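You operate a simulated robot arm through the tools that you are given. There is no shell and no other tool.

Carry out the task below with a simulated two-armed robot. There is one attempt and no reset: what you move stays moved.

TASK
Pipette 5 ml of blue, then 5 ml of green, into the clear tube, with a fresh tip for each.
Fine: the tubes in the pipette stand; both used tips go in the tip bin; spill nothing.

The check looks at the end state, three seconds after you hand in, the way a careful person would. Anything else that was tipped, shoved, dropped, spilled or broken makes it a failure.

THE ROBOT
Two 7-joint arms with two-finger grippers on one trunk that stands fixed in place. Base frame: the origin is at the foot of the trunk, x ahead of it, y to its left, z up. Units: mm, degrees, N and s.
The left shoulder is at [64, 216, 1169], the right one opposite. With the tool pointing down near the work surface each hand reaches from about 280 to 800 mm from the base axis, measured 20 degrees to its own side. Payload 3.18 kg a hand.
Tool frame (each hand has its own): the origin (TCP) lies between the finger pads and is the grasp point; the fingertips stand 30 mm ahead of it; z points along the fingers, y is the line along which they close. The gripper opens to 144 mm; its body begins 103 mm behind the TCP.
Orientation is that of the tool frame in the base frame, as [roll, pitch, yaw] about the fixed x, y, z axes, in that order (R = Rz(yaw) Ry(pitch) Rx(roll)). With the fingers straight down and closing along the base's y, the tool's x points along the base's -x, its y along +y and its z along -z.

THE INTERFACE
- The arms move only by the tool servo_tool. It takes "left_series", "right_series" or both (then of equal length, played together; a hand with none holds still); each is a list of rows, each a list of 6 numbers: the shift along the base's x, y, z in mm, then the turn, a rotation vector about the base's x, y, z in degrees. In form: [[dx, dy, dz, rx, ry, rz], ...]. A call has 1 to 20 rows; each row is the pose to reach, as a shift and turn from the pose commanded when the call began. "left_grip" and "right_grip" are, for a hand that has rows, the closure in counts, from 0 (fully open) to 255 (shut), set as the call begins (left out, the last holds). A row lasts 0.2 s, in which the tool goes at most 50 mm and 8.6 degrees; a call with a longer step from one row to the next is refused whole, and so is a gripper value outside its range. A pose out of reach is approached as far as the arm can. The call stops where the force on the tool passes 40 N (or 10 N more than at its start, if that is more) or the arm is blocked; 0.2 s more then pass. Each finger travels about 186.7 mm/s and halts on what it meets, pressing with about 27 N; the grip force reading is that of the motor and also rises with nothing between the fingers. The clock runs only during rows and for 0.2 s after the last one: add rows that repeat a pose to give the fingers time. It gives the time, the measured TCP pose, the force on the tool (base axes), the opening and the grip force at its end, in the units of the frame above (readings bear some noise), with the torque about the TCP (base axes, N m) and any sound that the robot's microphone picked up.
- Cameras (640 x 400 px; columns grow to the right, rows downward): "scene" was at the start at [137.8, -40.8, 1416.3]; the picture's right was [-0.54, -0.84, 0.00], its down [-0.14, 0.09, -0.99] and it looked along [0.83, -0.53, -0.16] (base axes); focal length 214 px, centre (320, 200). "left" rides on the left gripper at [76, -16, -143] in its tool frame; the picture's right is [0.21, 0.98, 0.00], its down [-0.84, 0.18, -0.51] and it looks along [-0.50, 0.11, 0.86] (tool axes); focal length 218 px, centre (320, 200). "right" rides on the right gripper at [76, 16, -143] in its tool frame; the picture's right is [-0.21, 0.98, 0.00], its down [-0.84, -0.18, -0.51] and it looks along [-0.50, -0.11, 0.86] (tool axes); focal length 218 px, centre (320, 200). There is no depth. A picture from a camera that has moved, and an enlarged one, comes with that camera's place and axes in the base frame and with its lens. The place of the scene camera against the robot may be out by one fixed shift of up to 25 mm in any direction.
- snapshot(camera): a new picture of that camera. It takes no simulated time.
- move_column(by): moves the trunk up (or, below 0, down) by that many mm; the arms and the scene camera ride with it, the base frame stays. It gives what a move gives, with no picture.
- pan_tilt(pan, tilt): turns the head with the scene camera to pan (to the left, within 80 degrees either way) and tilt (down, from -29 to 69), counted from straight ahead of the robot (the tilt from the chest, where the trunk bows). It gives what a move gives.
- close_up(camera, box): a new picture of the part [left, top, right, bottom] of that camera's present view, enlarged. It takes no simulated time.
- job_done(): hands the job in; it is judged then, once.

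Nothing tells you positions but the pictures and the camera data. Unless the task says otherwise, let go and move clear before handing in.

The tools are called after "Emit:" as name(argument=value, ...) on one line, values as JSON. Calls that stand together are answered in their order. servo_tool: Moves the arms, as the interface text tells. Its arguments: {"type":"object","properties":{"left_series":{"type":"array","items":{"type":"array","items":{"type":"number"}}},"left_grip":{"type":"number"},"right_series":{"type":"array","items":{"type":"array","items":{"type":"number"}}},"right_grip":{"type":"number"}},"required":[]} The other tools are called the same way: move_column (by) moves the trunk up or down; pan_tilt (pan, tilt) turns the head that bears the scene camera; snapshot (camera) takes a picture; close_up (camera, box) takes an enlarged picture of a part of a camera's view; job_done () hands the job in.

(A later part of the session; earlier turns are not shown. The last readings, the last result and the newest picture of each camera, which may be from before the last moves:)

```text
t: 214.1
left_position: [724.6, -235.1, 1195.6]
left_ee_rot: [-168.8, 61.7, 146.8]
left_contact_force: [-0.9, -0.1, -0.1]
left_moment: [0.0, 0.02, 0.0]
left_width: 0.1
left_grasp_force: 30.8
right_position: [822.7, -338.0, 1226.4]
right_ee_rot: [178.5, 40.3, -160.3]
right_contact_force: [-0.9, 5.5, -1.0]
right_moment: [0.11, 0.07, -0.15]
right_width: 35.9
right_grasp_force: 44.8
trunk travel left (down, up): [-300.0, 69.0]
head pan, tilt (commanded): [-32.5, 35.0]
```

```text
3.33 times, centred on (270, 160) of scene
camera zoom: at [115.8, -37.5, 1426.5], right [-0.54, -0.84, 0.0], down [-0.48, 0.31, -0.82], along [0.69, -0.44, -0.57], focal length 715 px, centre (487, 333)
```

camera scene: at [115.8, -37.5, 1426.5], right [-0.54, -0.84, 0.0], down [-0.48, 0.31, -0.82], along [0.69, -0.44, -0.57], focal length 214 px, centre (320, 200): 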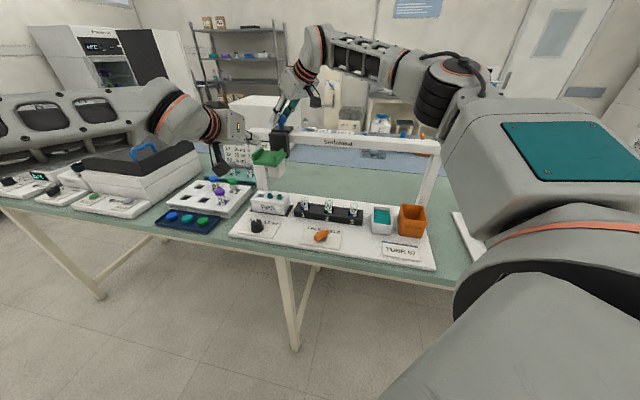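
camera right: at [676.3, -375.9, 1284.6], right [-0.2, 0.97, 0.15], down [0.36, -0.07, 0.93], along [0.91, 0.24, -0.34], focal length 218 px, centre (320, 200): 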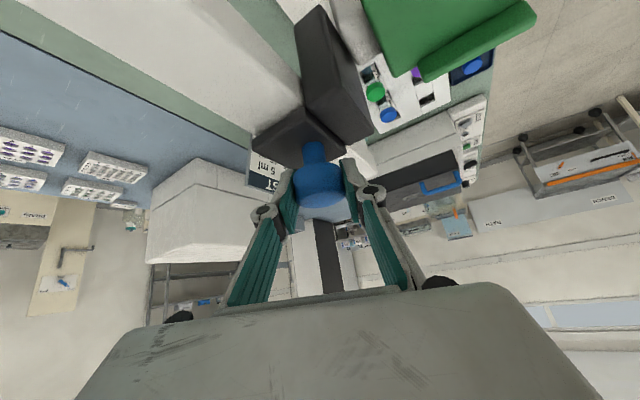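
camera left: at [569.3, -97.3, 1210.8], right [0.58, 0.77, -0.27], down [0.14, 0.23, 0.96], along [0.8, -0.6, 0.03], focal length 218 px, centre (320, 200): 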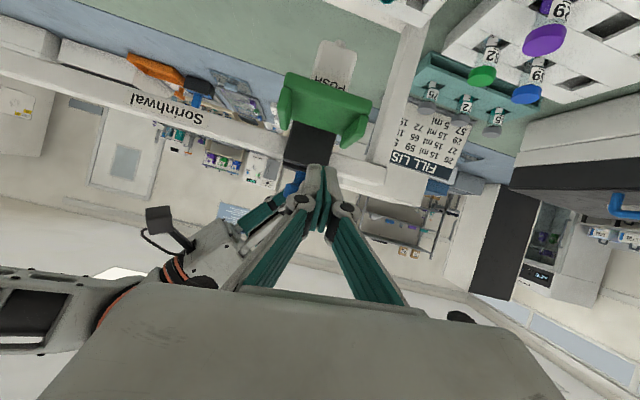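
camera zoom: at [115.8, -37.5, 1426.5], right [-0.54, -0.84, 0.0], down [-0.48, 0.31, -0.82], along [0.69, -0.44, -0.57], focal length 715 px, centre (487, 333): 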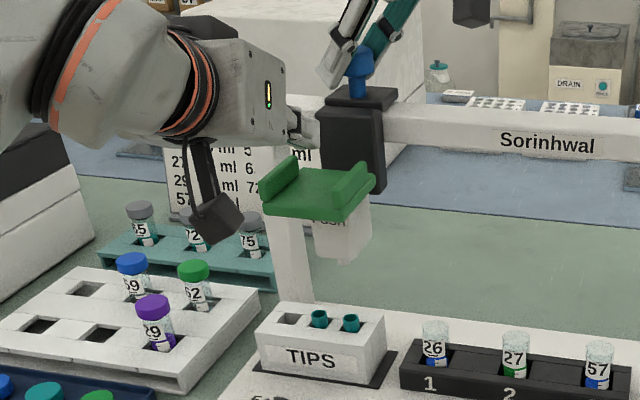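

Emit:
servo_tool(left_series=[[0, 0, -12, 0, 0, 0], [0, 0, -24, 0, 0, 0], [0, 0, -36, 0, 0, 0], [0, 0, -46, 0, 0, 0], [0, 0, -56, 0, 0, 0], [0, 0, -66, 0, 0, 0], [0, 0, -76, 0, 0, 0], [0, 0, -86, 0, 0, 0], [0, 0, -96, 0, 0, 0]])

Emit:
close_up(camera="left", box=[260, 0, 400, 120])

Emit:
close_up(camera="scene", box=[240, 150, 300, 220])

```text
t: 216.1
left_position: [724.6, -236.8, 1098.2]
left_ee_rot: [-168.8, 61.6, 146.8]
left_contact_force: [2.4, -0.9, 5.4]
left_moment: [-0.07, -0.11, 0.04]
left_width: 0.0
left_grasp_force: 31.0
right_position: [822.1, -338.2, 1224.8]
right_ee_rot: [178.5, 40.4, -160.3]
right_contact_force: [-0.4, 3.4, -1.7]
right_moment: [0.17, 0.09, -0.05]
right_width: 36.4
right_grasp_force: 44.7
trunk travel left (down, up): [-300.0, 69.0]
head pan, tilt (commanded): [-32.5, 35.0]
```

```text
3.33 times, centred on (330, 60) of left
camera zoom: at [596.4, -137.8, 1097.6], right [0.58, 0.76, -0.27], down [0.14, 0.23, 0.96], along [0.8, -0.6, 0.03], focal length 728 px, centre (287, 667)
```

zoom: 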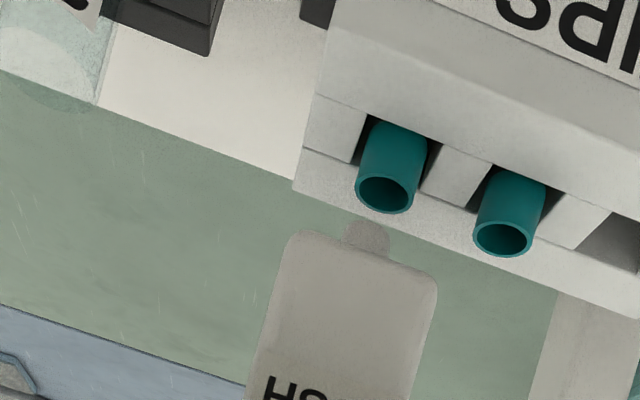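

```text
5.71 times, centred on (270, 185) of scene
camera zoom: at [115.7, -37.7, 1426.5], right [-0.54, -0.84, 0.0], down [-0.48, 0.31, -0.82], along [0.69, -0.44, -0.57], focal length 1226 px, centre (606, 286)
```

zoom: 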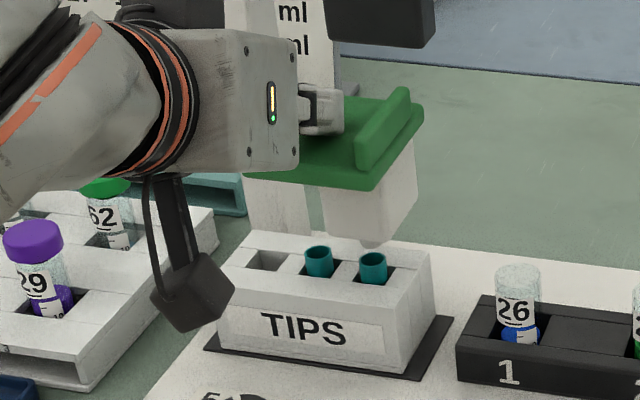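

The nozzle is about 2.4 mm off along the beam; I nudge the carriage with the right hand, then press.

Emit:
servo_tool(right_series=[[1, 1, 0, 0, 0, 0], [1.8, 1.8, 0, 0, 0, 0], [1.8, 1.8, 0, 0, 0, 0]])

Emit:
close_up(camera="left", box=[310, 20, 380, 90])

Emit:
close_up(camera="scene", box=[260, 170, 290, 200])

```text
t: 216.9
left_position: [725.4, -236.6, 1098.4]
left_ee_rot: [-168.7, 61.7, 146.8]
left_contact_force: [3.0, 3.0, 6.1]
left_moment: [0.02, -0.12, 0.02]
left_width: 0.1
left_grasp_force: 31.0
right_position: [822.4, -335.8, 1224.3]
right_ee_rot: [178.5, 40.2, -160.3]
right_contact_force: [-5.7, 1.1, -4.8]
right_moment: [-0.22, 0.86, -0.15]
right_width: 35.9
right_grasp_force: 45.4
trunk travel left (down, up): [-300.0, 69.0]
head pan, tilt (commanded): [-32.5, 35.0]
```

```text
5.71 times, centred on (345, 55) of left
camera zoom: at [596.5, -137.5, 1098.0], right [0.58, 0.77, -0.27], down [0.14, 0.23, 0.96], along [0.8, -0.6, 0.03], focal length 1247 px, centre (177, 1029)
```

zoom: 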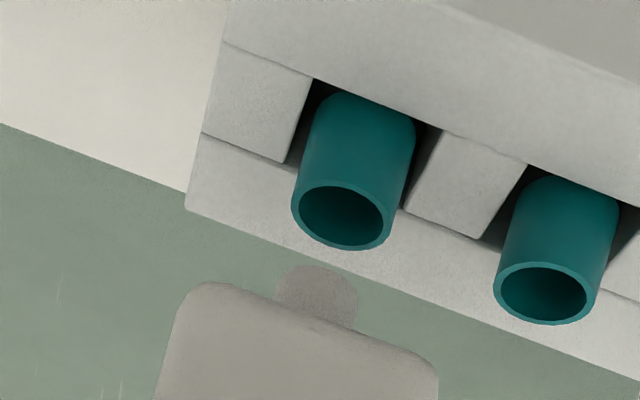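

```text
13.33 times, centred on (275, 185) of scene
camera zoom: at [115.4, -37.8, 1426.5], right [-0.54, -0.84, 0.0], down [-0.48, 0.31, -0.82], along [0.69, -0.44, -0.57], focal length 2860 px, centre (920, 400)
```

zoom: 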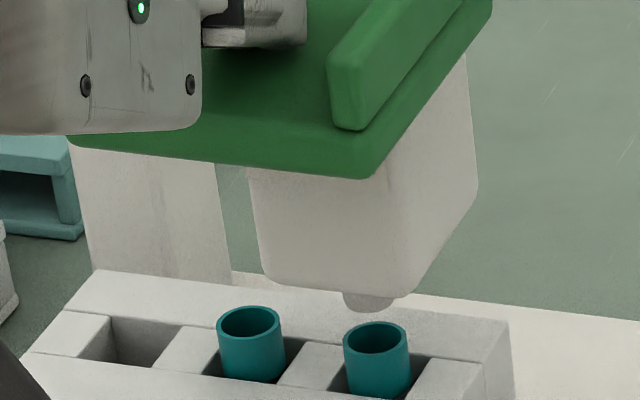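

Emit:
servo_tool(right_series=[[1, 1, 0, 0, 0, 0], [2, 2, 0, 0, 0, 0], [2, 2, 0, 0, 0, 0]])

Emit:
close_up(camera="left", box=[310, 20, 380, 90])

Emit:
close_up(camera="scene", box=[260, 170, 290, 200])

```text
t: 217.7
left_position: [725.1, -236.9, 1097.7]
left_ee_rot: [-168.9, 61.7, 146.6]
left_contact_force: [0.5, 3.0, 5.6]
left_moment: [0.06, -0.12, 0.04]
left_width: 0.1
left_grasp_force: 31.2
right_position: [823.6, -336.7, 1225.4]
right_ee_rot: [178.6, 40.4, -160.3]
right_contact_force: [-2.3, -3.3, -5.0]
right_moment: [-0.07, 0.06, -0.24]
right_width: 36.0
right_grasp_force: 45.5
trunk travel left (down, up): [-300.0, 69.0]
head pan, tilt (commanded): [-32.5, 35.0]
```

```text
5.71 times, centred on (345, 55) of left
camera zoom: at [596.4, -138.1, 1097.8], right [0.58, 0.77, -0.27], down [0.14, 0.23, 0.96], along [0.8, -0.6, 0.03], focal length 1247 px, centre (177, 1029)
```

zoom: 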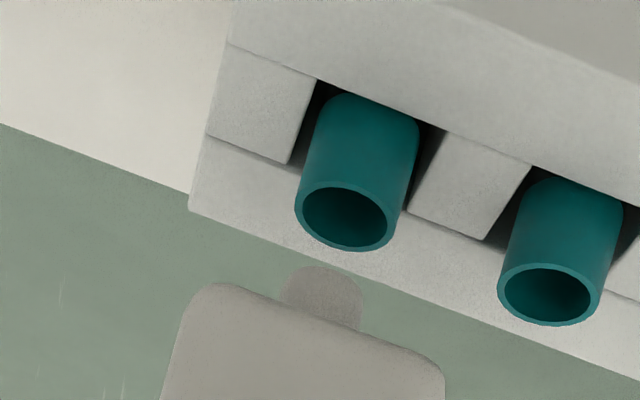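

```text
13.33 times, centred on (275, 185) of scene
camera zoom: at [115.6, -38.2, 1426.5], right [-0.54, -0.84, 0.0], down [-0.48, 0.31, -0.82], along [0.69, -0.44, -0.57], focal length 2860 px, centre (920, 400)
```

zoom: 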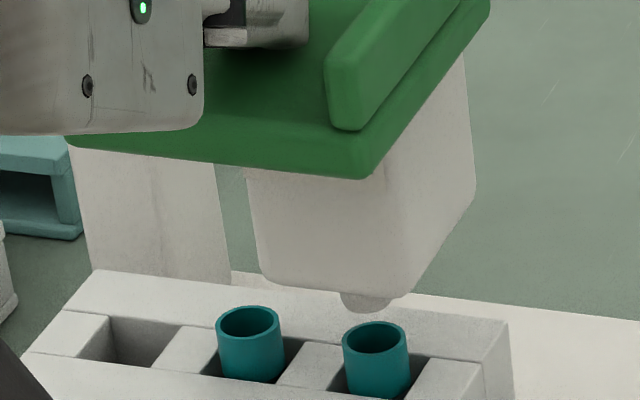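

Emit:
servo_tool(left_series=[[0, 0, -6, 0, 0, 0], [0, 0, -12, 0, 0, 0], [0, 0, -18, 0, 0, 0], [0, 0, -22, 0, 0, 0], [0, 0, -25, 0, 0, 0], [0, 0, -28, 0, 0, 0], [0, 0, -31, 0, 0, 0], [0, 0, -34, 0, 0, 0]])

Emit:
close_up(camera="left", box=[290, 0, 390, 110])

Emit:
close_up(camera="scene", box=[250, 160, 300, 210])

```text
t: 219.4
left_position: [725.9, -238.7, 1076.1]
left_ee_rot: [-168.8, 62.4, 146.7]
left_contact_force: [0.1, 0.2, 7.3]
left_moment: [-0.04, -0.1, 0.01]
left_width: 0.2
left_grasp_force: 30.8
right_position: [823.1, -336.2, 1226.4]
right_ee_rot: [178.8, 40.4, -160.3]
right_contact_force: [-1.2, 0.3, 3.8]
right_moment: [-0.41, 0.6, -0.18]
right_width: 36.0
right_grasp_force: 45.3
trunk travel left (down, up): [-300.0, 69.0]
head pan, tilt (commanded): [-32.5, 35.0]
stopped in row 8 (left hand): the force on the tool passed its limit at 43 N (the readings are from after the stop); the commanded pose is now the measured one
```

```text
3.64 times, centred on (340, 55) of left
camera zoom: at [596.6, -139.4, 1072.8], right [0.59, 0.76, -0.27], down [0.13, 0.24, 0.96], along [0.8, -0.6, 0.04], focal length 794 px, centre (247, 727)
```

zoom: 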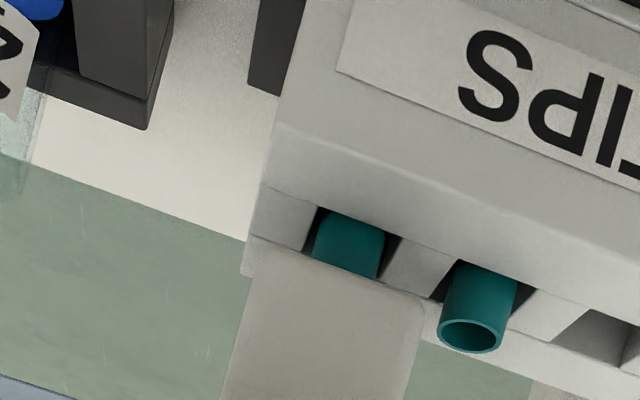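

```text
8.00 times, centred on (275, 185) of scene
camera zoom: at [114.8, -37.5, 1426.5], right [-0.54, -0.84, 0.0], down [-0.48, 0.31, -0.82], along [0.69, -0.44, -0.57], focal length 1716 px, centre (680, 320)
```

zoom: 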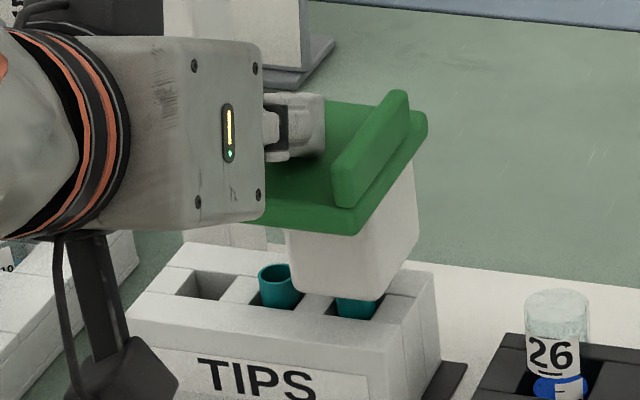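

Pressed to the 43 N stop with the lever at HELD. I raise the left hand to see if the fresh tip is on.

Emit:
servo_tool(left_series=[[0, 0, 8, 0, 0, 0], [0, 0, 16, 0, 0, 0], [0, 0, 26, 0, 0, 0], [0, 0, 36, 0, 0, 0], [0, 0, 46, 0, 0, 0], [0, 0, 56, 0, 0, 0], [0, 0, 66, 0, 0, 0], [0, 0, 76, 0, 0, 0], [0, 0, 90, 0, 0, 0], [0, 0, 110, 0, 0, 0]])

Emit:
close_up(camera="scene", box=[230, 120, 330, 220])

Emit:
close_up(camera="left", box=[260, 0, 400, 120])

```text
t: 221.6
left_position: [723.5, -237.3, 1183.5]
left_ee_rot: [-168.8, 62.2, 146.6]
left_contact_force: [0.5, 0.7, 0.7]
left_moment: [0.02, -0.01, 0.01]
left_width: 0.1
left_grasp_force: 30.4
right_position: [823.4, -336.2, 1226.9]
right_ee_rot: [178.8, 40.4, -160.2]
right_contact_force: [-1.9, 1.8, 9.1]
right_moment: [0.12, 0.06, -0.08]
right_width: 36.2
right_grasp_force: 45.1
trunk travel left (down, up): [-300.0, 69.0]
head pan, tilt (commanded): [-32.5, 35.0]
```

```text
4.00 times, centred on (280, 170) of scene
camera zoom: at [114.6, -37.6, 1426.7], right [-0.54, -0.84, 0.0], down [-0.48, 0.31, -0.82], along [0.69, -0.44, -0.57], focal length 858 px, centre (480, 320)
```

zoom: 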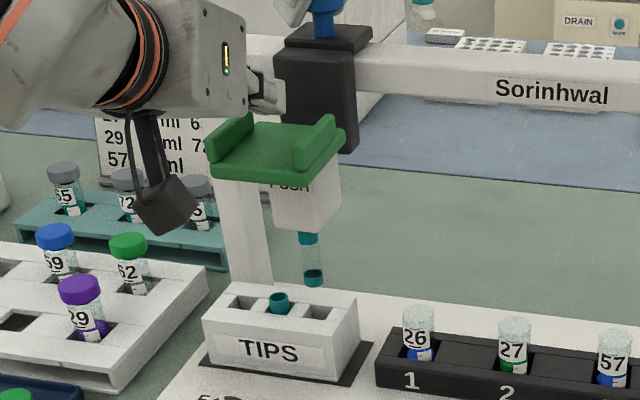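

```text
3.33 times, centred on (330, 60) of left
camera zoom: at [595.8, -139.3, 1181.7], right [0.59, 0.76, -0.27], down [0.14, 0.24, 0.96], along [0.8, -0.6, 0.04], focal length 728 px, centre (287, 667)
```

zoom: 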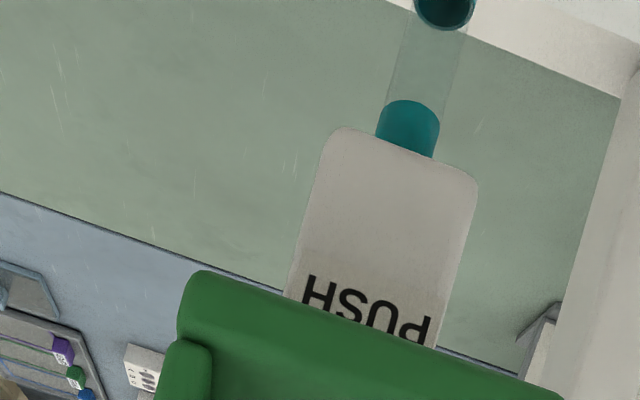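

A fresh tip is attached. I retract the left hand and slide the carriage with the right hand to tube 27 (green).

Emit:
servo_tool(left_series=[[-10, 10, 20, 0, 0, 0], [-35, 30, 30, 0, 0, 0], [-65, 55, 35, 0, 0, 0], [-95, 80, 35, 0, 0, 0], [-125, 100, 35, 0, 0, 0]])

Emit:
servo_tool(right_series=[[-4, -4, 0, 0, 0, 0], [-10, -10, 0, 0, 0, 0], [-18, -18, 0, 0, 0, 0], [-26, -26, 0, 0, 0, 0], [-34, -34, 0, 0, 0, 0], [-42, -42, 0, 0, 0, 0], [-50, -50, 0, 0, 0, 0], [-58, -58, 0, 0, 0, 0], [-66, -66, 0, 0, 0, 0], [-74, -74, 0, 0, 0, 0], [-82, -82, 0, 0, 0, 0], [-90, -90, 0, 0, 0, 0], [-98, -98, 0, 0, 0, 0], [-106, -106, 0, 0, 0, 0], [-114, -114, 0, 0, 0, 0], [-121, -121, 0, 0, 0, 0], [-127, -127, 0, 0, 0, 0], [-130, -130, 0, 0, 0, 0]])

Emit:
close_up(camera="scene", box=[290, 140, 380, 220])

```text
t: 222.8
left_position: [597.9, -138.5, 1217.4]
left_ee_rot: [-168.8, 62.4, 146.7]
left_contact_force: [-0.4, -0.5, -0.7]
left_moment: [0.01, -0.02, 0.01]
left_width: 0.2
left_grasp_force: 30.9
right_position: [823.2, -337.9, 1225.2]
right_ee_rot: [178.8, 40.3, -160.2]
right_contact_force: [-1.9, 2.2, 10.8]
right_moment: [-0.19, -0.18, -0.52]
right_width: 36.3
right_grasp_force: 44.7
trunk travel left (down, up): [-300.0, 69.0]
head pan, tilt (commanded): [-32.5, 35.0]
```

```text
t: 226.6
left_position: [599.5, -139.1, 1216.5]
left_ee_rot: [-168.8, 62.2, 146.5]
left_contact_force: [-0.2, -0.4, -0.8]
left_moment: [0.04, -0.01, 0.02]
left_width: 0.0
left_grasp_force: 30.3
right_position: [692.3, -467.5, 1225.2]
right_ee_rot: [178.9, 40.4, -160.2]
right_contact_force: [-0.5, -6.0, 12.9]
right_moment: [0.12, -0.73, -0.16]
right_width: 36.2
right_grasp_force: 44.8
trunk travel left (down, up): [-300.0, 69.0]
head pan, tilt (commanded): [-32.5, 35.0]
```

```text
5.00 times, centred on (335, 180) of scene
camera zoom: at [114.5, -38.2, 1426.6], right [-0.54, -0.84, 0.0], down [-0.48, 0.31, -0.82], along [0.69, -0.44, -0.57], focal length 1072 px, centre (245, 300)
```

zoom: 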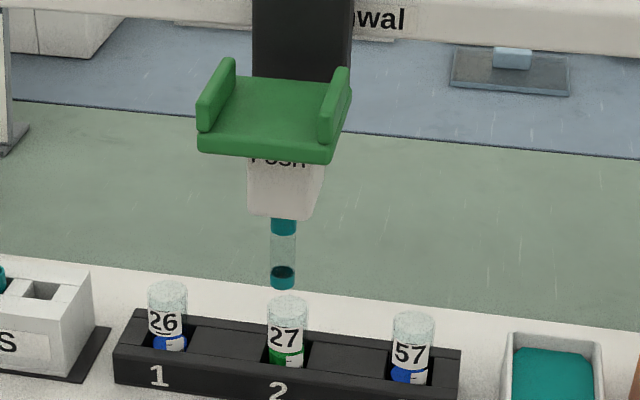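

Emit:
servo_tool(right_series=[[-1.2, -1.2, 0, 0, 0, 0], [-2.4, -2.4, 0, 0, 0, 0], [-2.4, -2.4, 0, 0, 0, 0]])

Emit:
close_up(camera="scene", box=[320, 170, 360, 215])

Emit:
close_up(camera="left", box=[100, 0, 300, 120])

```text
t: 227.4
left_position: [598.5, -139.0, 1217.9]
left_ee_rot: [-168.8, 62.3, 146.6]
left_contact_force: [-0.1, 0.4, 0.0]
left_moment: [0.0, -0.05, -0.02]
left_width: 0.1
left_grasp_force: 30.6
right_position: [691.5, -469.3, 1225.1]
right_ee_rot: [178.8, 40.3, -160.2]
right_contact_force: [0.4, -4.9, 12.2]
right_moment: [-0.01, 0.07, -0.14]
right_width: 36.2
right_grasp_force: 45.3
trunk travel left (down, up): [-300.0, 69.0]
head pan, tilt (commanded): [-32.5, 35.0]
```

```text
8.89 times, centred on (340, 192) of scene
camera zoom: at [114.7, -38.2, 1426.6], right [-0.54, -0.84, 0.0], down [-0.48, 0.31, -0.82], along [0.69, -0.44, -0.57], focal length 1906 px, centre (142, 267)
```

zoom: 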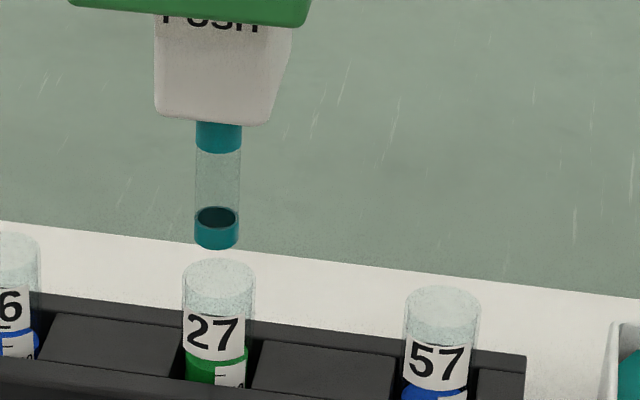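

```text
3.20 times, centred on (200, 60) of left
camera zoom: at [470.6, -39.7, 1215.6], right [0.59, 0.76, -0.27], down [0.14, 0.24, 0.96], along [0.8, -0.6, 0.04], focal length 698 px, centre (704, 648)
```

zoom: 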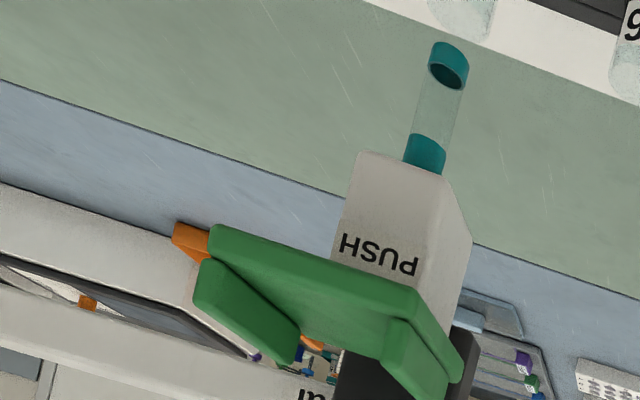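

Emit:
servo_tool(right_series=[[-1, -1, 0, 0, 0, 0], [-1, -1, 0, 0, 0, 0]])

Emit:
servo_tool(right_series=[[0, 0, 0, 0, 0, 0], [0, 0, 0, 0, 0, 0], [0, 0, 0, 0, 0, 0], [-11, -4, 14, 0, 0, 0], [-22, -9, 28, 0, 0, 0], [-36, -15, 46, 0, 0, 0], [-51, -21, 65, 0, 0, 0]], right_grip=135)

Emit:
close_up(camera="scene", box=[320, 170, 360, 215])

```text
t: 228.0
left_position: [597.9, -139.3, 1216.6]
left_ee_rot: [-168.7, 62.3, 146.5]
left_contact_force: [-0.6, 0.4, -0.1]
left_moment: [0.01, 0.02, -0.01]
left_width: 0.0
left_grasp_force: 31.1
right_position: [690.2, -469.5, 1224.9]
right_ee_rot: [178.7, 40.5, -160.1]
right_contact_force: [1.1, -2.8, 12.4]
right_moment: [0.25, -0.03, -0.23]
right_width: 36.1
right_grasp_force: 44.8
trunk travel left (down, up): [-300.0, 69.0]
head pan, tilt (commanded): [-32.5, 35.0]
```

```text
t: 229.6
left_position: [599.3, -137.7, 1217.6]
left_ee_rot: [-168.8, 62.3, 146.6]
left_contact_force: [-0.5, 0.1, -0.6]
left_moment: [-0.01, -0.03, 0.01]
left_width: 0.0
left_grasp_force: 30.4
right_position: [638.7, -490.8, 1290.1]
right_ee_rot: [178.7, 40.3, -160.3]
right_contact_force: [-0.1, -0.3, 0.7]
right_moment: [0.02, -0.02, -0.01]
right_width: 67.8
right_grasp_force: 0.1
trunk travel left (down, up): [-300.0, 69.0]
head pan, tilt (commanded): [-32.5, 35.0]
```

```text
8.89 times, centred on (340, 192) of scene
camera zoom: at [115.3, -38.0, 1426.6], right [-0.54, -0.84, 0.0], down [-0.48, 0.31, -0.82], along [0.69, -0.44, -0.57], focal length 1906 px, centre (142, 267)
```

zoom: 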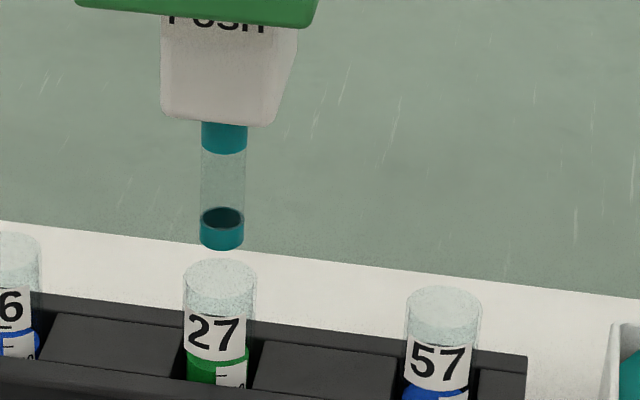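

Emit:
servo_tool(right_series=[[-15, 15, 0, 0, 0, 0], [-30, 40, -15, 0, 0, 0], [-38, 65, -40, 0, 0, 0], [-42, 85, -65, 0, 0, 0], [-42, 95, -88, 0, 0, 0], [-42, 95, -88, 0, 0, 0]], right_grip=255)

Emit:
snapshot(camera="right")

Emit:
close_up(camera="scene", box=[280, 90, 400, 220])

```text
t: 231.0
left_position: [600.1, -139.8, 1217.6]
left_ee_rot: [-168.8, 62.2, 146.6]
left_contact_force: [-0.2, -0.2, -0.5]
left_moment: [0.02, 0.01, 0.01]
left_width: 0.1
left_grasp_force: 30.6
right_position: [596.8, -394.8, 1202.8]
right_ee_rot: [178.8, 40.3, -160.4]
right_contact_force: [-1.0, 0.6, 0.3]
right_moment: [0.02, 0.01, 0.0]
right_width: 0.1
right_grasp_force: 27.1
trunk travel left (down, up): [-300.0, 69.0]
head pan, tilt (commanded): [-32.5, 35.0]
```

```text
taken
camera right: at [449.7, -433.3, 1260.9], right [-0.19, 0.97, 0.15], down [0.36, -0.07, 0.93], along [0.91, 0.23, -0.34], focal length 218 px, centre (320, 200)
```

right: 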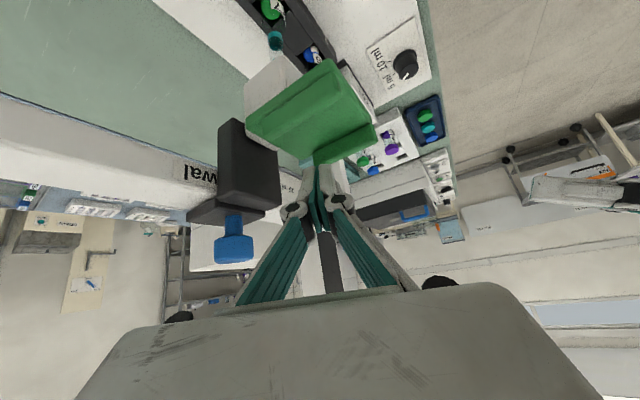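

```text
3.08 times, centred on (340, 155) of scene
camera zoom: at [115.5, -38.2, 1426.6], right [-0.54, -0.84, 0.0], down [-0.48, 0.31, -0.82], along [0.69, -0.44, -0.57], focal length 660 px, centre (258, 338)
```

zoom: 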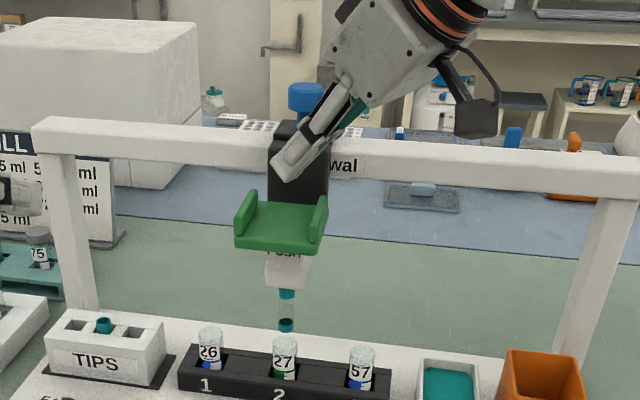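

Emit:
servo_tool(right_series=[[0, 0, -10, 0, 0, 0], [0, 0, -20, 0, 0, 0], [0, 0, -30, 0, 0, 0], [0, 0, -40, 0, 0, 0], [0, 0, -48, 0, 0, 0], [0, 0, -56, 0, 0, 0], [0, 0, -63, 0, 0, 0]])

Emit:
close_up(camera="scene", box=[320, 170, 360, 215])

Emit:
close_up(camera="right", box=[230, 0, 350, 100])

```text
t: 232.6
left_position: [600.3, -139.0, 1216.0]
left_ee_rot: [-168.8, 62.2, 146.6]
left_contact_force: [-0.3, -0.3, 0.3]
left_moment: [0.01, -0.01, 0.03]
left_width: 0.0
left_grasp_force: 30.6
right_position: [597.2, -397.2, 1139.8]
right_ee_rot: [178.6, 40.4, -160.3]
right_contact_force: [2.3, -0.4, 2.4]
right_moment: [-0.03, -0.07, -0.02]
right_width: 0.2
right_grasp_force: 27.2
trunk travel left (down, up): [-300.0, 69.0]
head pan, tilt (commanded): [-32.5, 35.0]
```

```text
8.89 times, centred on (340, 192) of scene
camera zoom: at [115.9, -38.2, 1426.5], right [-0.54, -0.84, 0.0], down [-0.48, 0.31, -0.82], along [0.69, -0.44, -0.57], focal length 1906 px, centre (142, 267)
```

zoom: 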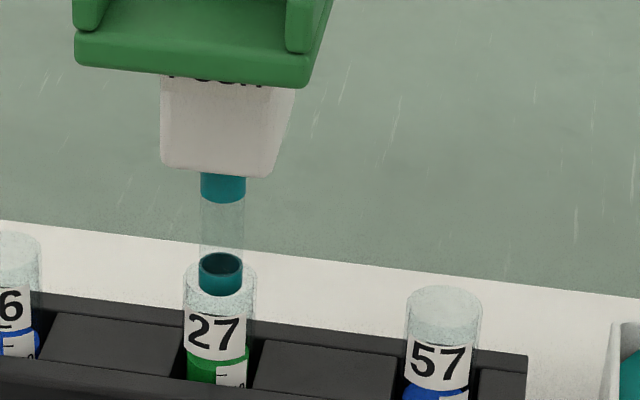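

```text
4.00 times, centred on (290, 50) of right
camera zoom: at [450.9, -434.9, 1197.4], right [-0.19, 0.97, 0.15], down [0.36, -0.07, 0.93], along [0.91, 0.23, -0.34], focal length 873 px, centre (440, 800)
```

zoom: 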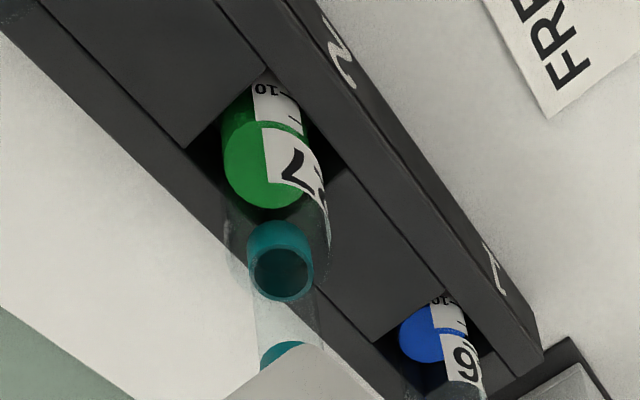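

The tip is entering tube 27, well centred. I continue down for the deep push that draws the liquid.

Emit:
servo_tool(right_series=[[0, 0, -7, 0, 0, 0], [0, 0, -14, 0, 0, 0], [0, 0, -21, 0, 0, 0], [0, 0, -28, 0, 0, 0], [0, 0, -35, 0, 0, 0], [0, 0, -42, 0, 0, 0], [0, 0, -49, 0, 0, 0], [0, 0, -54, 0, 0, 0], [0, 0, -57, 0, 0, 0], [0, 0, -57, 0, 0, 0]])

Emit:
close_up(camera="scene", box=[320, 175, 360, 220])

Emit:
close_up(camera="right", box=[230, 0, 350, 100])

```text
t: 234.8
left_position: [599.7, -138.3, 1216.6]
left_ee_rot: [-168.8, 62.2, 146.7]
left_contact_force: [-0.2, -0.1, 0.1]
left_moment: [0.0, 0.0, -0.02]
left_width: 0.0
left_grasp_force: 30.7
right_position: [597.0, -395.5, 1081.9]
right_ee_rot: [178.8, 40.4, -160.4]
right_contact_force: [-1.5, 0.5, 5.6]
right_moment: [-0.05, -0.04, 0.04]
right_width: 5.7
right_grasp_force: 29.9
trunk travel left (down, up): [-300.0, 69.0]
head pan, tilt (commanded): [-32.5, 35.0]
```

```text
8.89 times, centred on (340, 198) of scene
camera zoom: at [115.3, -37.8, 1426.6], right [-0.54, -0.84, 0.0], down [-0.48, 0.31, -0.82], along [0.69, -0.44, -0.57], focal length 1906 px, centre (142, 222)
```

zoom: 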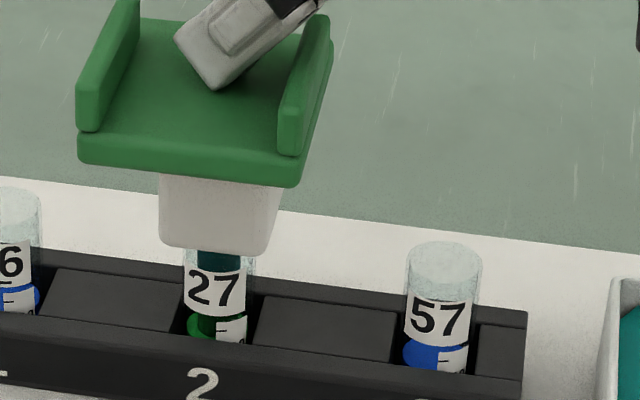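

```text
4.00 times, centred on (290, 50) of right
camera zoom: at [450.9, -434.6, 1140.4], right [-0.19, 0.97, 0.15], down [0.36, -0.07, 0.93], along [0.91, 0.24, -0.34], focal length 873 px, centre (440, 800)
```

zoom: 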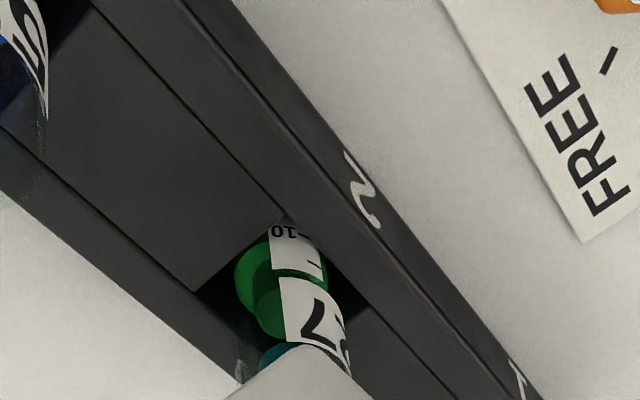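

Green has been drawn. I raise the head gently and check.

Emit:
servo_tool(right_series=[[0, 0, 7, 0, 0, 0], [0, 0, 14, 0, 0, 0], [0, 0, 22, 0, 0, 0], [0, 0, 30, 0, 0, 0], [0, 0, 38, 0, 0, 0], [0, 0, 46, 0, 0, 0], [0, 0, 54, 0, 0, 0], [0, 0, 62, 0, 0, 0], [0, 0, 70, 0, 0, 0], [0, 0, 78, 0, 0, 0], [0, 0, 90, 0, 0, 0], [0, 0, 115, 0, 0, 0]])

Emit:
close_up(camera="scene", box=[320, 170, 360, 215])

Emit:
close_up(camera="scene", box=[280, 90, 400, 220])

```text
t: 237.4
left_position: [599.7, -137.8, 1218.2]
left_ee_rot: [-168.7, 62.3, 146.6]
left_contact_force: [-0.5, 1.0, -0.1]
left_moment: [-0.01, 0.04, 0.03]
left_width: 0.2
left_grasp_force: 30.6
right_position: [598.6, -396.3, 1196.4]
right_ee_rot: [178.8, 40.2, -160.3]
right_contact_force: [0.4, 0.3, -0.1]
right_moment: [0.01, -0.04, -0.02]
right_width: 0.1
right_grasp_force: 30.5
trunk travel left (down, up): [-300.0, 69.0]
head pan, tilt (commanded): [-32.5, 35.0]
```

```text
8.89 times, centred on (340, 192) of scene
camera zoom: at [115.4, -37.9, 1426.6], right [-0.54, -0.84, 0.0], down [-0.48, 0.31, -0.82], along [0.69, -0.44, -0.57], focal length 1906 px, centre (142, 267)
```

zoom: 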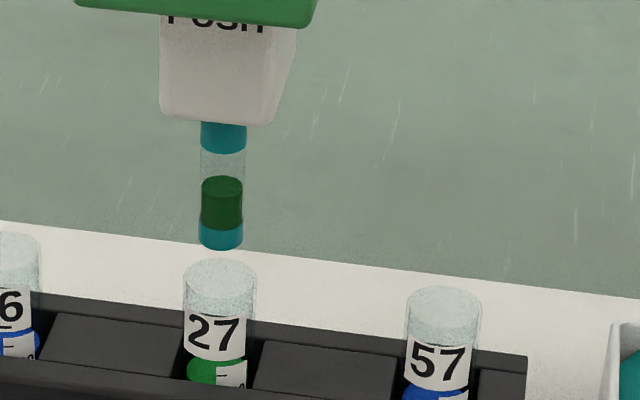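

```text
3.08 times, centred on (340, 155) of scene
camera zoom: at [115.4, -37.9, 1426.6], right [-0.54, -0.84, 0.0], down [-0.48, 0.31, -0.82], along [0.69, -0.44, -0.57], focal length 660 px, centre (258, 338)
```

zoom: 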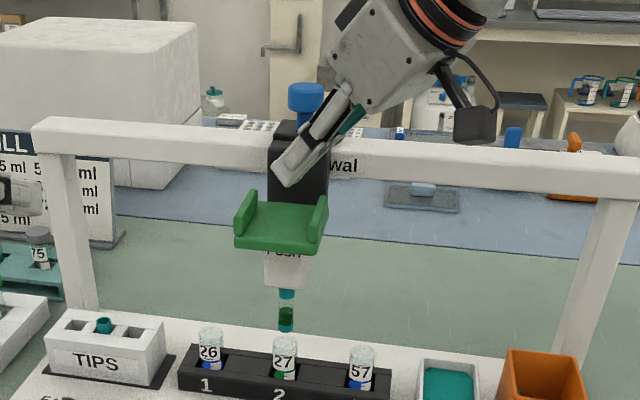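

Green is in the tip. I lower the finger between the pad's flanges and slide the carriage along to tube 57 by the flange.

Emit:
servo_tool(right_series=[[0, 0, -12, 0, 0, 0], [0, 0, -24, 0, 0, 0], [0, 0, -32, 0, 0, 0], [-5, -5, -32, 0, 0, 0], [-10, -10, -32, 0, 0, 0], [-15, -15, -32, 0, 0, 0], [-20, -20, -32, 0, 0, 0], [-26, -26, -32, 0, 0, 0], [-32, -32, -32, 0, 0, 0], [-38, -38, -32, 0, 0, 0], [-44, -44, -32, 0, 0, 0], [-50, -50, -32, 0, 0, 0], [-56, -56, -32, 0, 0, 0], [-61, -61, -32, 0, 0, 0]])

Emit:
close_up(camera="scene", box=[300, 120, 400, 220])

```text
t: 240.4
left_position: [599.6, -139.2, 1216.6]
left_ee_rot: [-168.7, 62.2, 146.6]
left_contact_force: [0.9, -0.9, -0.4]
left_moment: [0.01, 0.03, 0.0]
left_width: 0.4
left_grasp_force: 31.0
right_position: [536.9, -459.2, 1163.8]
right_ee_rot: [178.7, 40.3, -160.3]
right_contact_force: [-0.5, -0.4, 0.4]
right_moment: [0.0, -0.02, 0.01]
right_width: 0.2
right_grasp_force: 31.0
trunk travel left (down, up): [-300.0, 69.0]
head pan, tilt (commanded): [-32.5, 35.0]
```

```text
4.00 times, centred on (350, 170) of scene
camera zoom: at [115.8, -38.3, 1426.5], right [-0.54, -0.84, 0.0], down [-0.48, 0.31, -0.82], along [0.69, -0.44, -0.57], focal length 858 px, centre (200, 320)
```

zoom: 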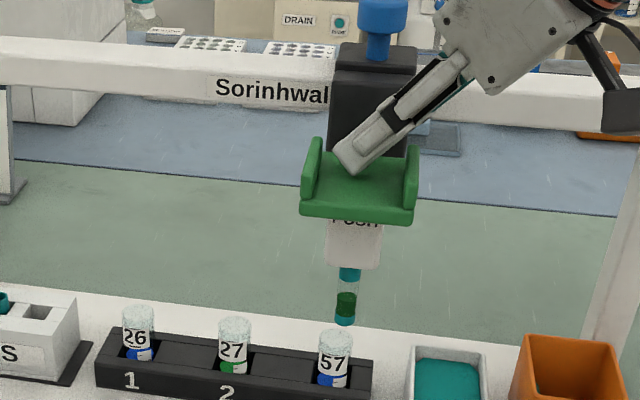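

Emit:
servo_tool(right_series=[[0, 0, 0, 0, 0, 0], [0, 0, 0, 0, 0, 0]])

Emit:
close_up(camera="scene", box=[330, 130, 380, 215])

Emit:
close_up(camera="right", box=[230, 40, 410, 200])

```text
t: 241.0
left_position: [602.8, -138.7, 1217.4]
left_ee_rot: [-168.9, 62.2, 146.6]
left_contact_force: [0.0, 0.5, 0.5]
left_moment: [-0.01, -0.03, 0.01]
left_width: 0.0
left_grasp_force: 30.4
right_position: [536.9, -458.6, 1164.5]
right_ee_rot: [178.7, 40.5, -160.3]
right_contact_force: [0.6, -0.6, 0.9]
right_moment: [0.0, 0.0, 0.01]
right_width: 0.0
right_grasp_force: 30.5
trunk travel left (down, up): [-300.0, 69.0]
head pan, tilt (commanded): [-32.5, 35.0]
```

```text
4.71 times, centred on (355, 172) of scene
camera zoom: at [115.9, -38.2, 1426.5], right [-0.54, -0.84, 0.0], down [-0.48, 0.31, -0.82], along [0.69, -0.44, -0.57], focal length 1009 px, centre (155, 329)
```

zoom: 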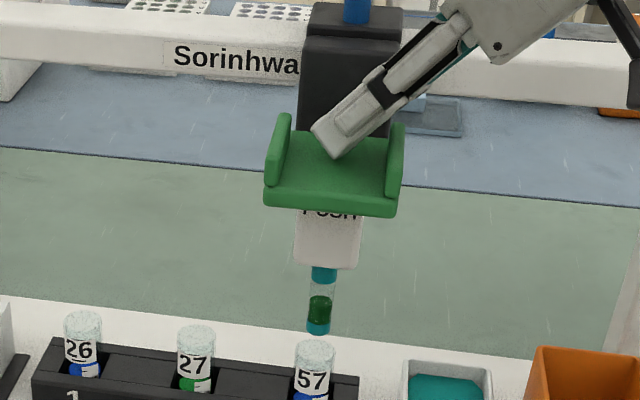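

```text
2.50 times, centred on (320, 120) of right
camera zoom: at [390.5, -496.4, 1222.9], right [-0.19, 0.97, 0.15], down [0.36, -0.07, 0.93], along [0.91, 0.23, -0.34], focal length 546 px, centre (320, 400)
```

zoom: 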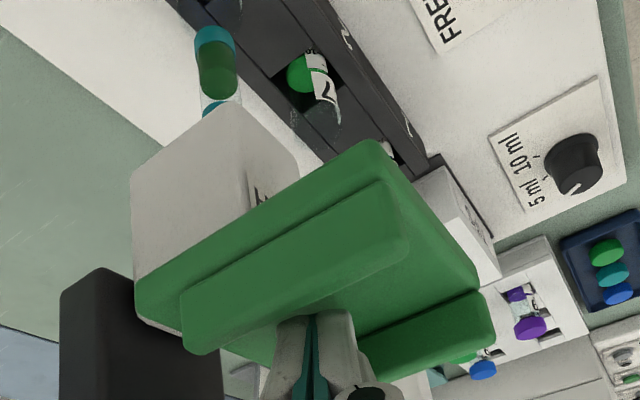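

Emit:
close_up(camera="scene", box=[335, 180, 375, 220])

Emit:
close_up(camera="right", box=[270, 30, 330, 90])

```text
10.00 times, centred on (355, 200) of scene
camera zoom: at [115.9, -38.2, 1426.5], right [-0.54, -0.84, 0.0], down [-0.48, 0.31, -0.82], along [0.69, -0.44, -0.57], focal length 2145 px, centre (-30, 200)
```

zoom: 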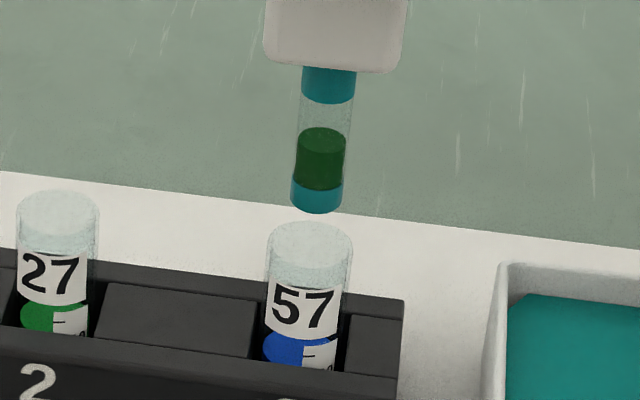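

```text
6.67 times, centred on (300, 60) of right
camera zoom: at [390.5, -496.4, 1222.9], right [-0.19, 0.97, 0.15], down [0.36, -0.07, 0.93], along [0.91, 0.23, -0.34], focal length 1455 px, centre (453, 1133)
```

zoom: 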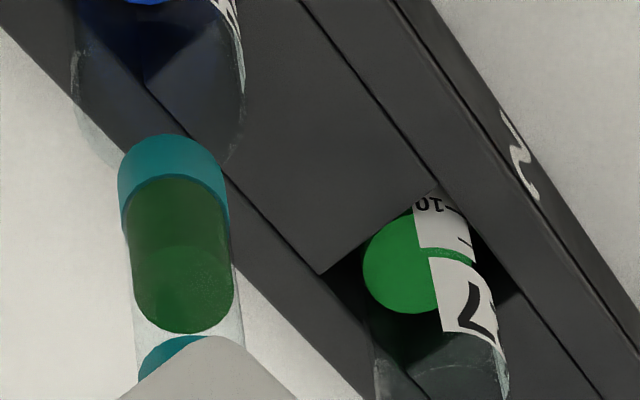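

Aligned over tube 57. I push down in stages.

Emit:
servo_tool(right_series=[[3, 3, 0, 0, 0, 0], [3, 3, -6, 0, 0, 0], [3, 3, -12, 0, 0, 0], [3, 3, -18, 0, 0, 0], [3, 3, -24, 0, 0, 0]])

Emit:
close_up(camera="scene", box=[335, 180, 375, 220])

Emit:
close_up(camera="right", box=[260, 10, 330, 80])

```text
t: 242.2
left_position: [599.9, -139.2, 1217.0]
left_ee_rot: [-168.8, 62.3, 146.6]
left_contact_force: [-0.1, 0.1, 0.7]
left_moment: [0.01, 0.0, 0.0]
left_width: 0.3
left_grasp_force: 30.2
right_position: [539.9, -454.7, 1140.6]
right_ee_rot: [178.7, 40.4, -160.3]
right_contact_force: [1.6, -2.4, 3.4]
right_moment: [-0.04, -0.08, -0.01]
right_width: 0.3
right_grasp_force: 30.5
trunk travel left (down, up): [-300.0, 69.0]
head pan, tilt (commanded): [-32.5, 35.0]
```

```text
10.00 times, centred on (355, 200) of scene
camera zoom: at [115.9, -38.3, 1426.5], right [-0.54, -0.84, 0.0], down [-0.48, 0.31, -0.82], along [0.69, -0.44, -0.57], focal length 2145 px, centre (-30, 200)
```

zoom: 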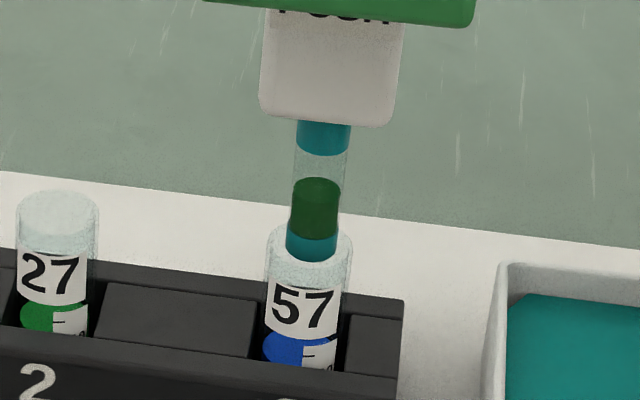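

```text
5.71 times, centred on (295, 45) of right
camera zoom: at [392.5, -492.6, 1199.3], right [-0.19, 0.97, 0.15], down [0.36, -0.07, 0.93], along [0.91, 0.23, -0.34], focal length 1247 px, centre (463, 1086)
```

zoom: 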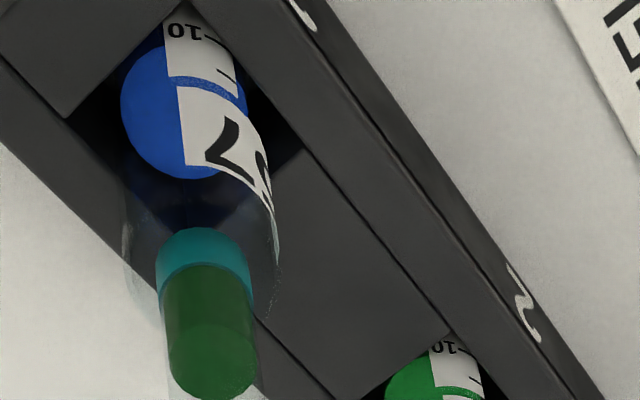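

Emit:
servo_tool(right_series=[[0, 0, -7, 0, 0, 0], [0, 0, -14, 0, 0, 0], [0, 0, -21, 0, 0, 0], [0, 0, -28, 0, 0, 0], [0, 0, -35, 0, 0, 0], [0, 0, -42, 0, 0, 0], [0, 0, -48, 0, 0, 0], [0, 0, -53, 0, 0, 0], [0, 0, -58, 0, 0, 0], [0, 0, -58, 0, 0, 0], [0, 0, -58, 0, 0, 0]])

Emit:
close_up(camera="scene", box=[335, 180, 375, 220])

Emit:
close_up(camera="right", box=[260, 0, 330, 70])

```text
t: 244.6
left_position: [600.1, -138.7, 1216.5]
left_ee_rot: [-168.8, 62.4, 146.6]
left_contact_force: [-1.1, 0.8, -0.1]
left_moment: [-0.02, -0.01, -0.02]
left_width: 0.1
left_grasp_force: 30.9
right_position: [538.8, -455.4, 1082.4]
right_ee_rot: [178.8, 40.4, -160.3]
right_contact_force: [0.0, -0.8, 6.6]
right_moment: [-0.02, -0.07, 0.0]
right_width: 5.9
right_grasp_force: 30.8
trunk travel left (down, up): [-300.0, 69.0]
head pan, tilt (commanded): [-32.5, 35.0]
```

```text
10.00 times, centred on (355, 200) of scene
camera zoom: at [115.5, -37.9, 1426.6], right [-0.54, -0.84, 0.0], down [-0.48, 0.31, -0.82], along [0.69, -0.44, -0.57], focal length 2145 px, centre (-30, 200)
```

zoom: 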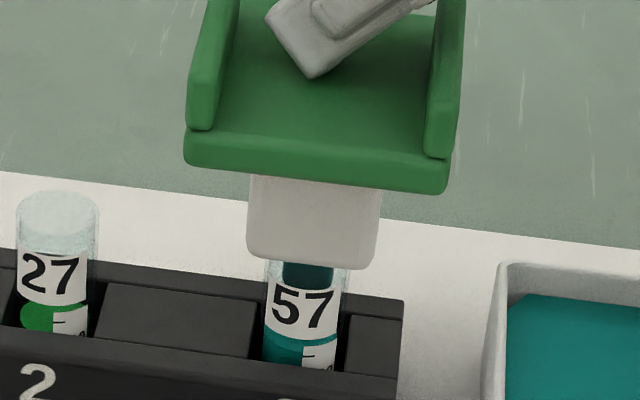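

```text
5.71 times, centred on (295, 35) of right
camera zoom: at [392.3, -492.9, 1141.4], right [-0.19, 0.97, 0.15], down [0.36, -0.07, 0.93], along [0.91, 0.23, -0.34], focal length 1247 px, centre (463, 1143)
```

zoom: 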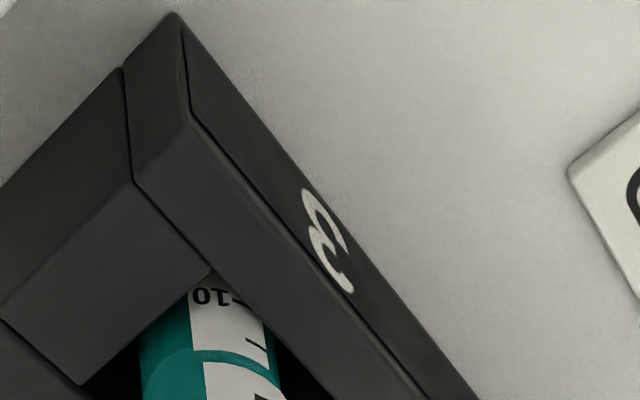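

Tube 57 has turned teal: green dispensed. I raise the head and check the tip.

Emit:
servo_tool(right_series=[[0, 0, 7, 0, 0, 0], [0, 0, 14, 0, 0, 0], [0, 0, 22, 0, 0, 0], [0, 0, 30, 0, 0, 0], [0, 0, 38, 0, 0, 0], [0, 0, 46, 0, 0, 0], [0, 0, 54, 0, 0, 0], [0, 0, 62, 0, 0, 0], [0, 0, 70, 0, 0, 0], [0, 0, 78, 0, 0, 0], [0, 0, 90, 0, 0, 0], [0, 0, 115, 0, 0, 0]])

Emit:
close_up(camera="scene", box=[335, 180, 375, 220])

Emit:
close_up(camera="scene", box=[290, 90, 410, 220])

```text
t: 247.2
left_position: [599.4, -138.3, 1218.2]
left_ee_rot: [-168.8, 62.2, 146.5]
left_contact_force: [-0.8, 0.8, 0.4]
left_moment: [-0.03, -0.01, -0.02]
left_width: 0.0
left_grasp_force: 30.7
right_position: [538.7, -455.3, 1197.1]
right_ee_rot: [178.7, 40.3, -160.3]
right_contact_force: [0.3, 0.2, -0.4]
right_moment: [-0.03, 0.01, 0.0]
right_width: 0.0
right_grasp_force: 30.7
trunk travel left (down, up): [-300.0, 69.0]
head pan, tilt (commanded): [-32.5, 35.0]
```

```text
10.00 times, centred on (355, 200) of scene
camera zoom: at [115.4, -37.9, 1426.6], right [-0.54, -0.84, 0.0], down [-0.48, 0.31, -0.82], along [0.69, -0.44, -0.57], focal length 2145 px, centre (-30, 200)
```

zoom: 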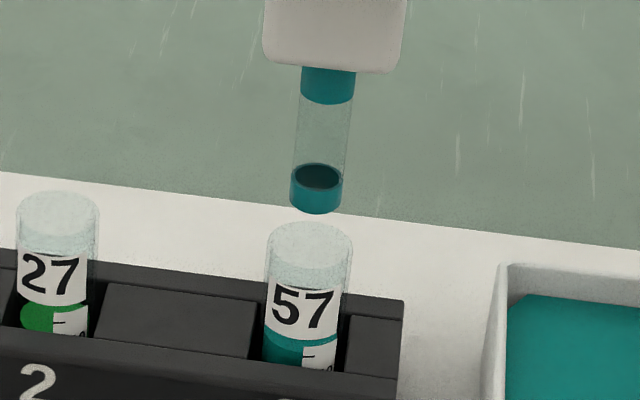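

```text
3.08 times, centred on (350, 155) of scene
camera zoom: at [115.4, -37.9, 1426.6], right [-0.54, -0.84, 0.0], down [-0.48, 0.31, -0.82], along [0.69, -0.44, -0.57], focal length 660 px, centre (228, 338)
```

zoom: 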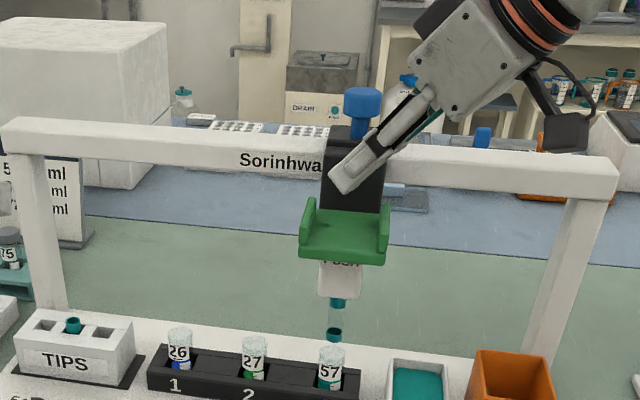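

The tip is empty and tube 57 holds the mix. Now I slide the carriage to the bin by the flange, slowly.

Emit:
servo_tool(right_series=[[0, 0, -16, 0, 0, 0], [0, 0, -33, 0, 0, 0], [-4, -4, -33, 0, 0, 0], [-8, -8, -33, 0, 0, 0], [-13, -13, -33, 0, 0, 0], [-18, -18, -33, 0, 0, 0], [-23, -23, -33, 0, 0, 0], [-28, -28, -33, 0, 0, 0], [-33, -33, -33, 0, 0, 0], [-38, -38, -33, 0, 0, 0], [-43, -43, -33, 0, 0, 0], [-48, -48, -33, 0, 0, 0], [-53, -53, -33, 0, 0, 0], [-58, -58, -33, 0, 0, 0], [-63, -63, -33, 0, 0, 0], [-68, -68, -33, 0, 0, 0], [-73, -73, -33, 0, 0, 0], [-77, -77, -33, 0, 0, 0], [-80, -80, -33, 0, 0, 0]])

Emit:
close_up(camera="scene", box=[330, 100, 450, 230])

```text
t: 251.2
left_position: [600.7, -139.1, 1218.1]
left_ee_rot: [-168.7, 62.2, 146.6]
left_contact_force: [0.1, 0.3, 0.3]
left_moment: [0.0, -0.01, 0.03]
left_width: 0.0
left_grasp_force: 30.1
right_position: [459.3, -533.6, 1163.9]
right_ee_rot: [178.7, 40.4, -160.3]
right_contact_force: [-0.8, -0.5, 0.6]
right_moment: [-0.01, -0.05, 0.03]
right_width: 0.2
right_grasp_force: 30.8
trunk travel left (down, up): [-300.0, 69.0]
head pan, tilt (commanded): [-32.5, 35.0]
```

```text
3.08 times, centred on (390, 165) of scene
camera zoom: at [115.7, -38.3, 1426.5], right [-0.54, -0.84, 0.0], down [-0.48, 0.31, -0.82], along [0.69, -0.44, -0.57], focal length 660 px, centre (105, 308)
```

zoom: 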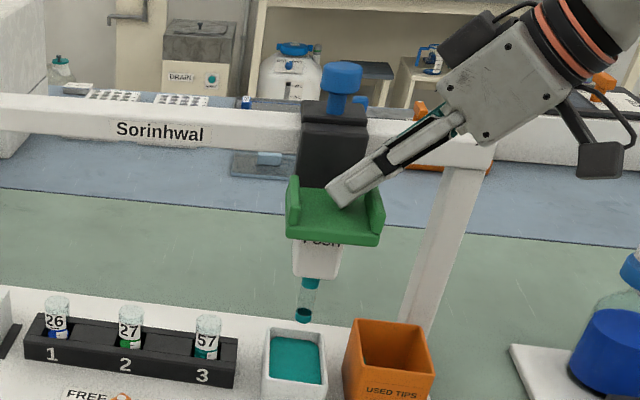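

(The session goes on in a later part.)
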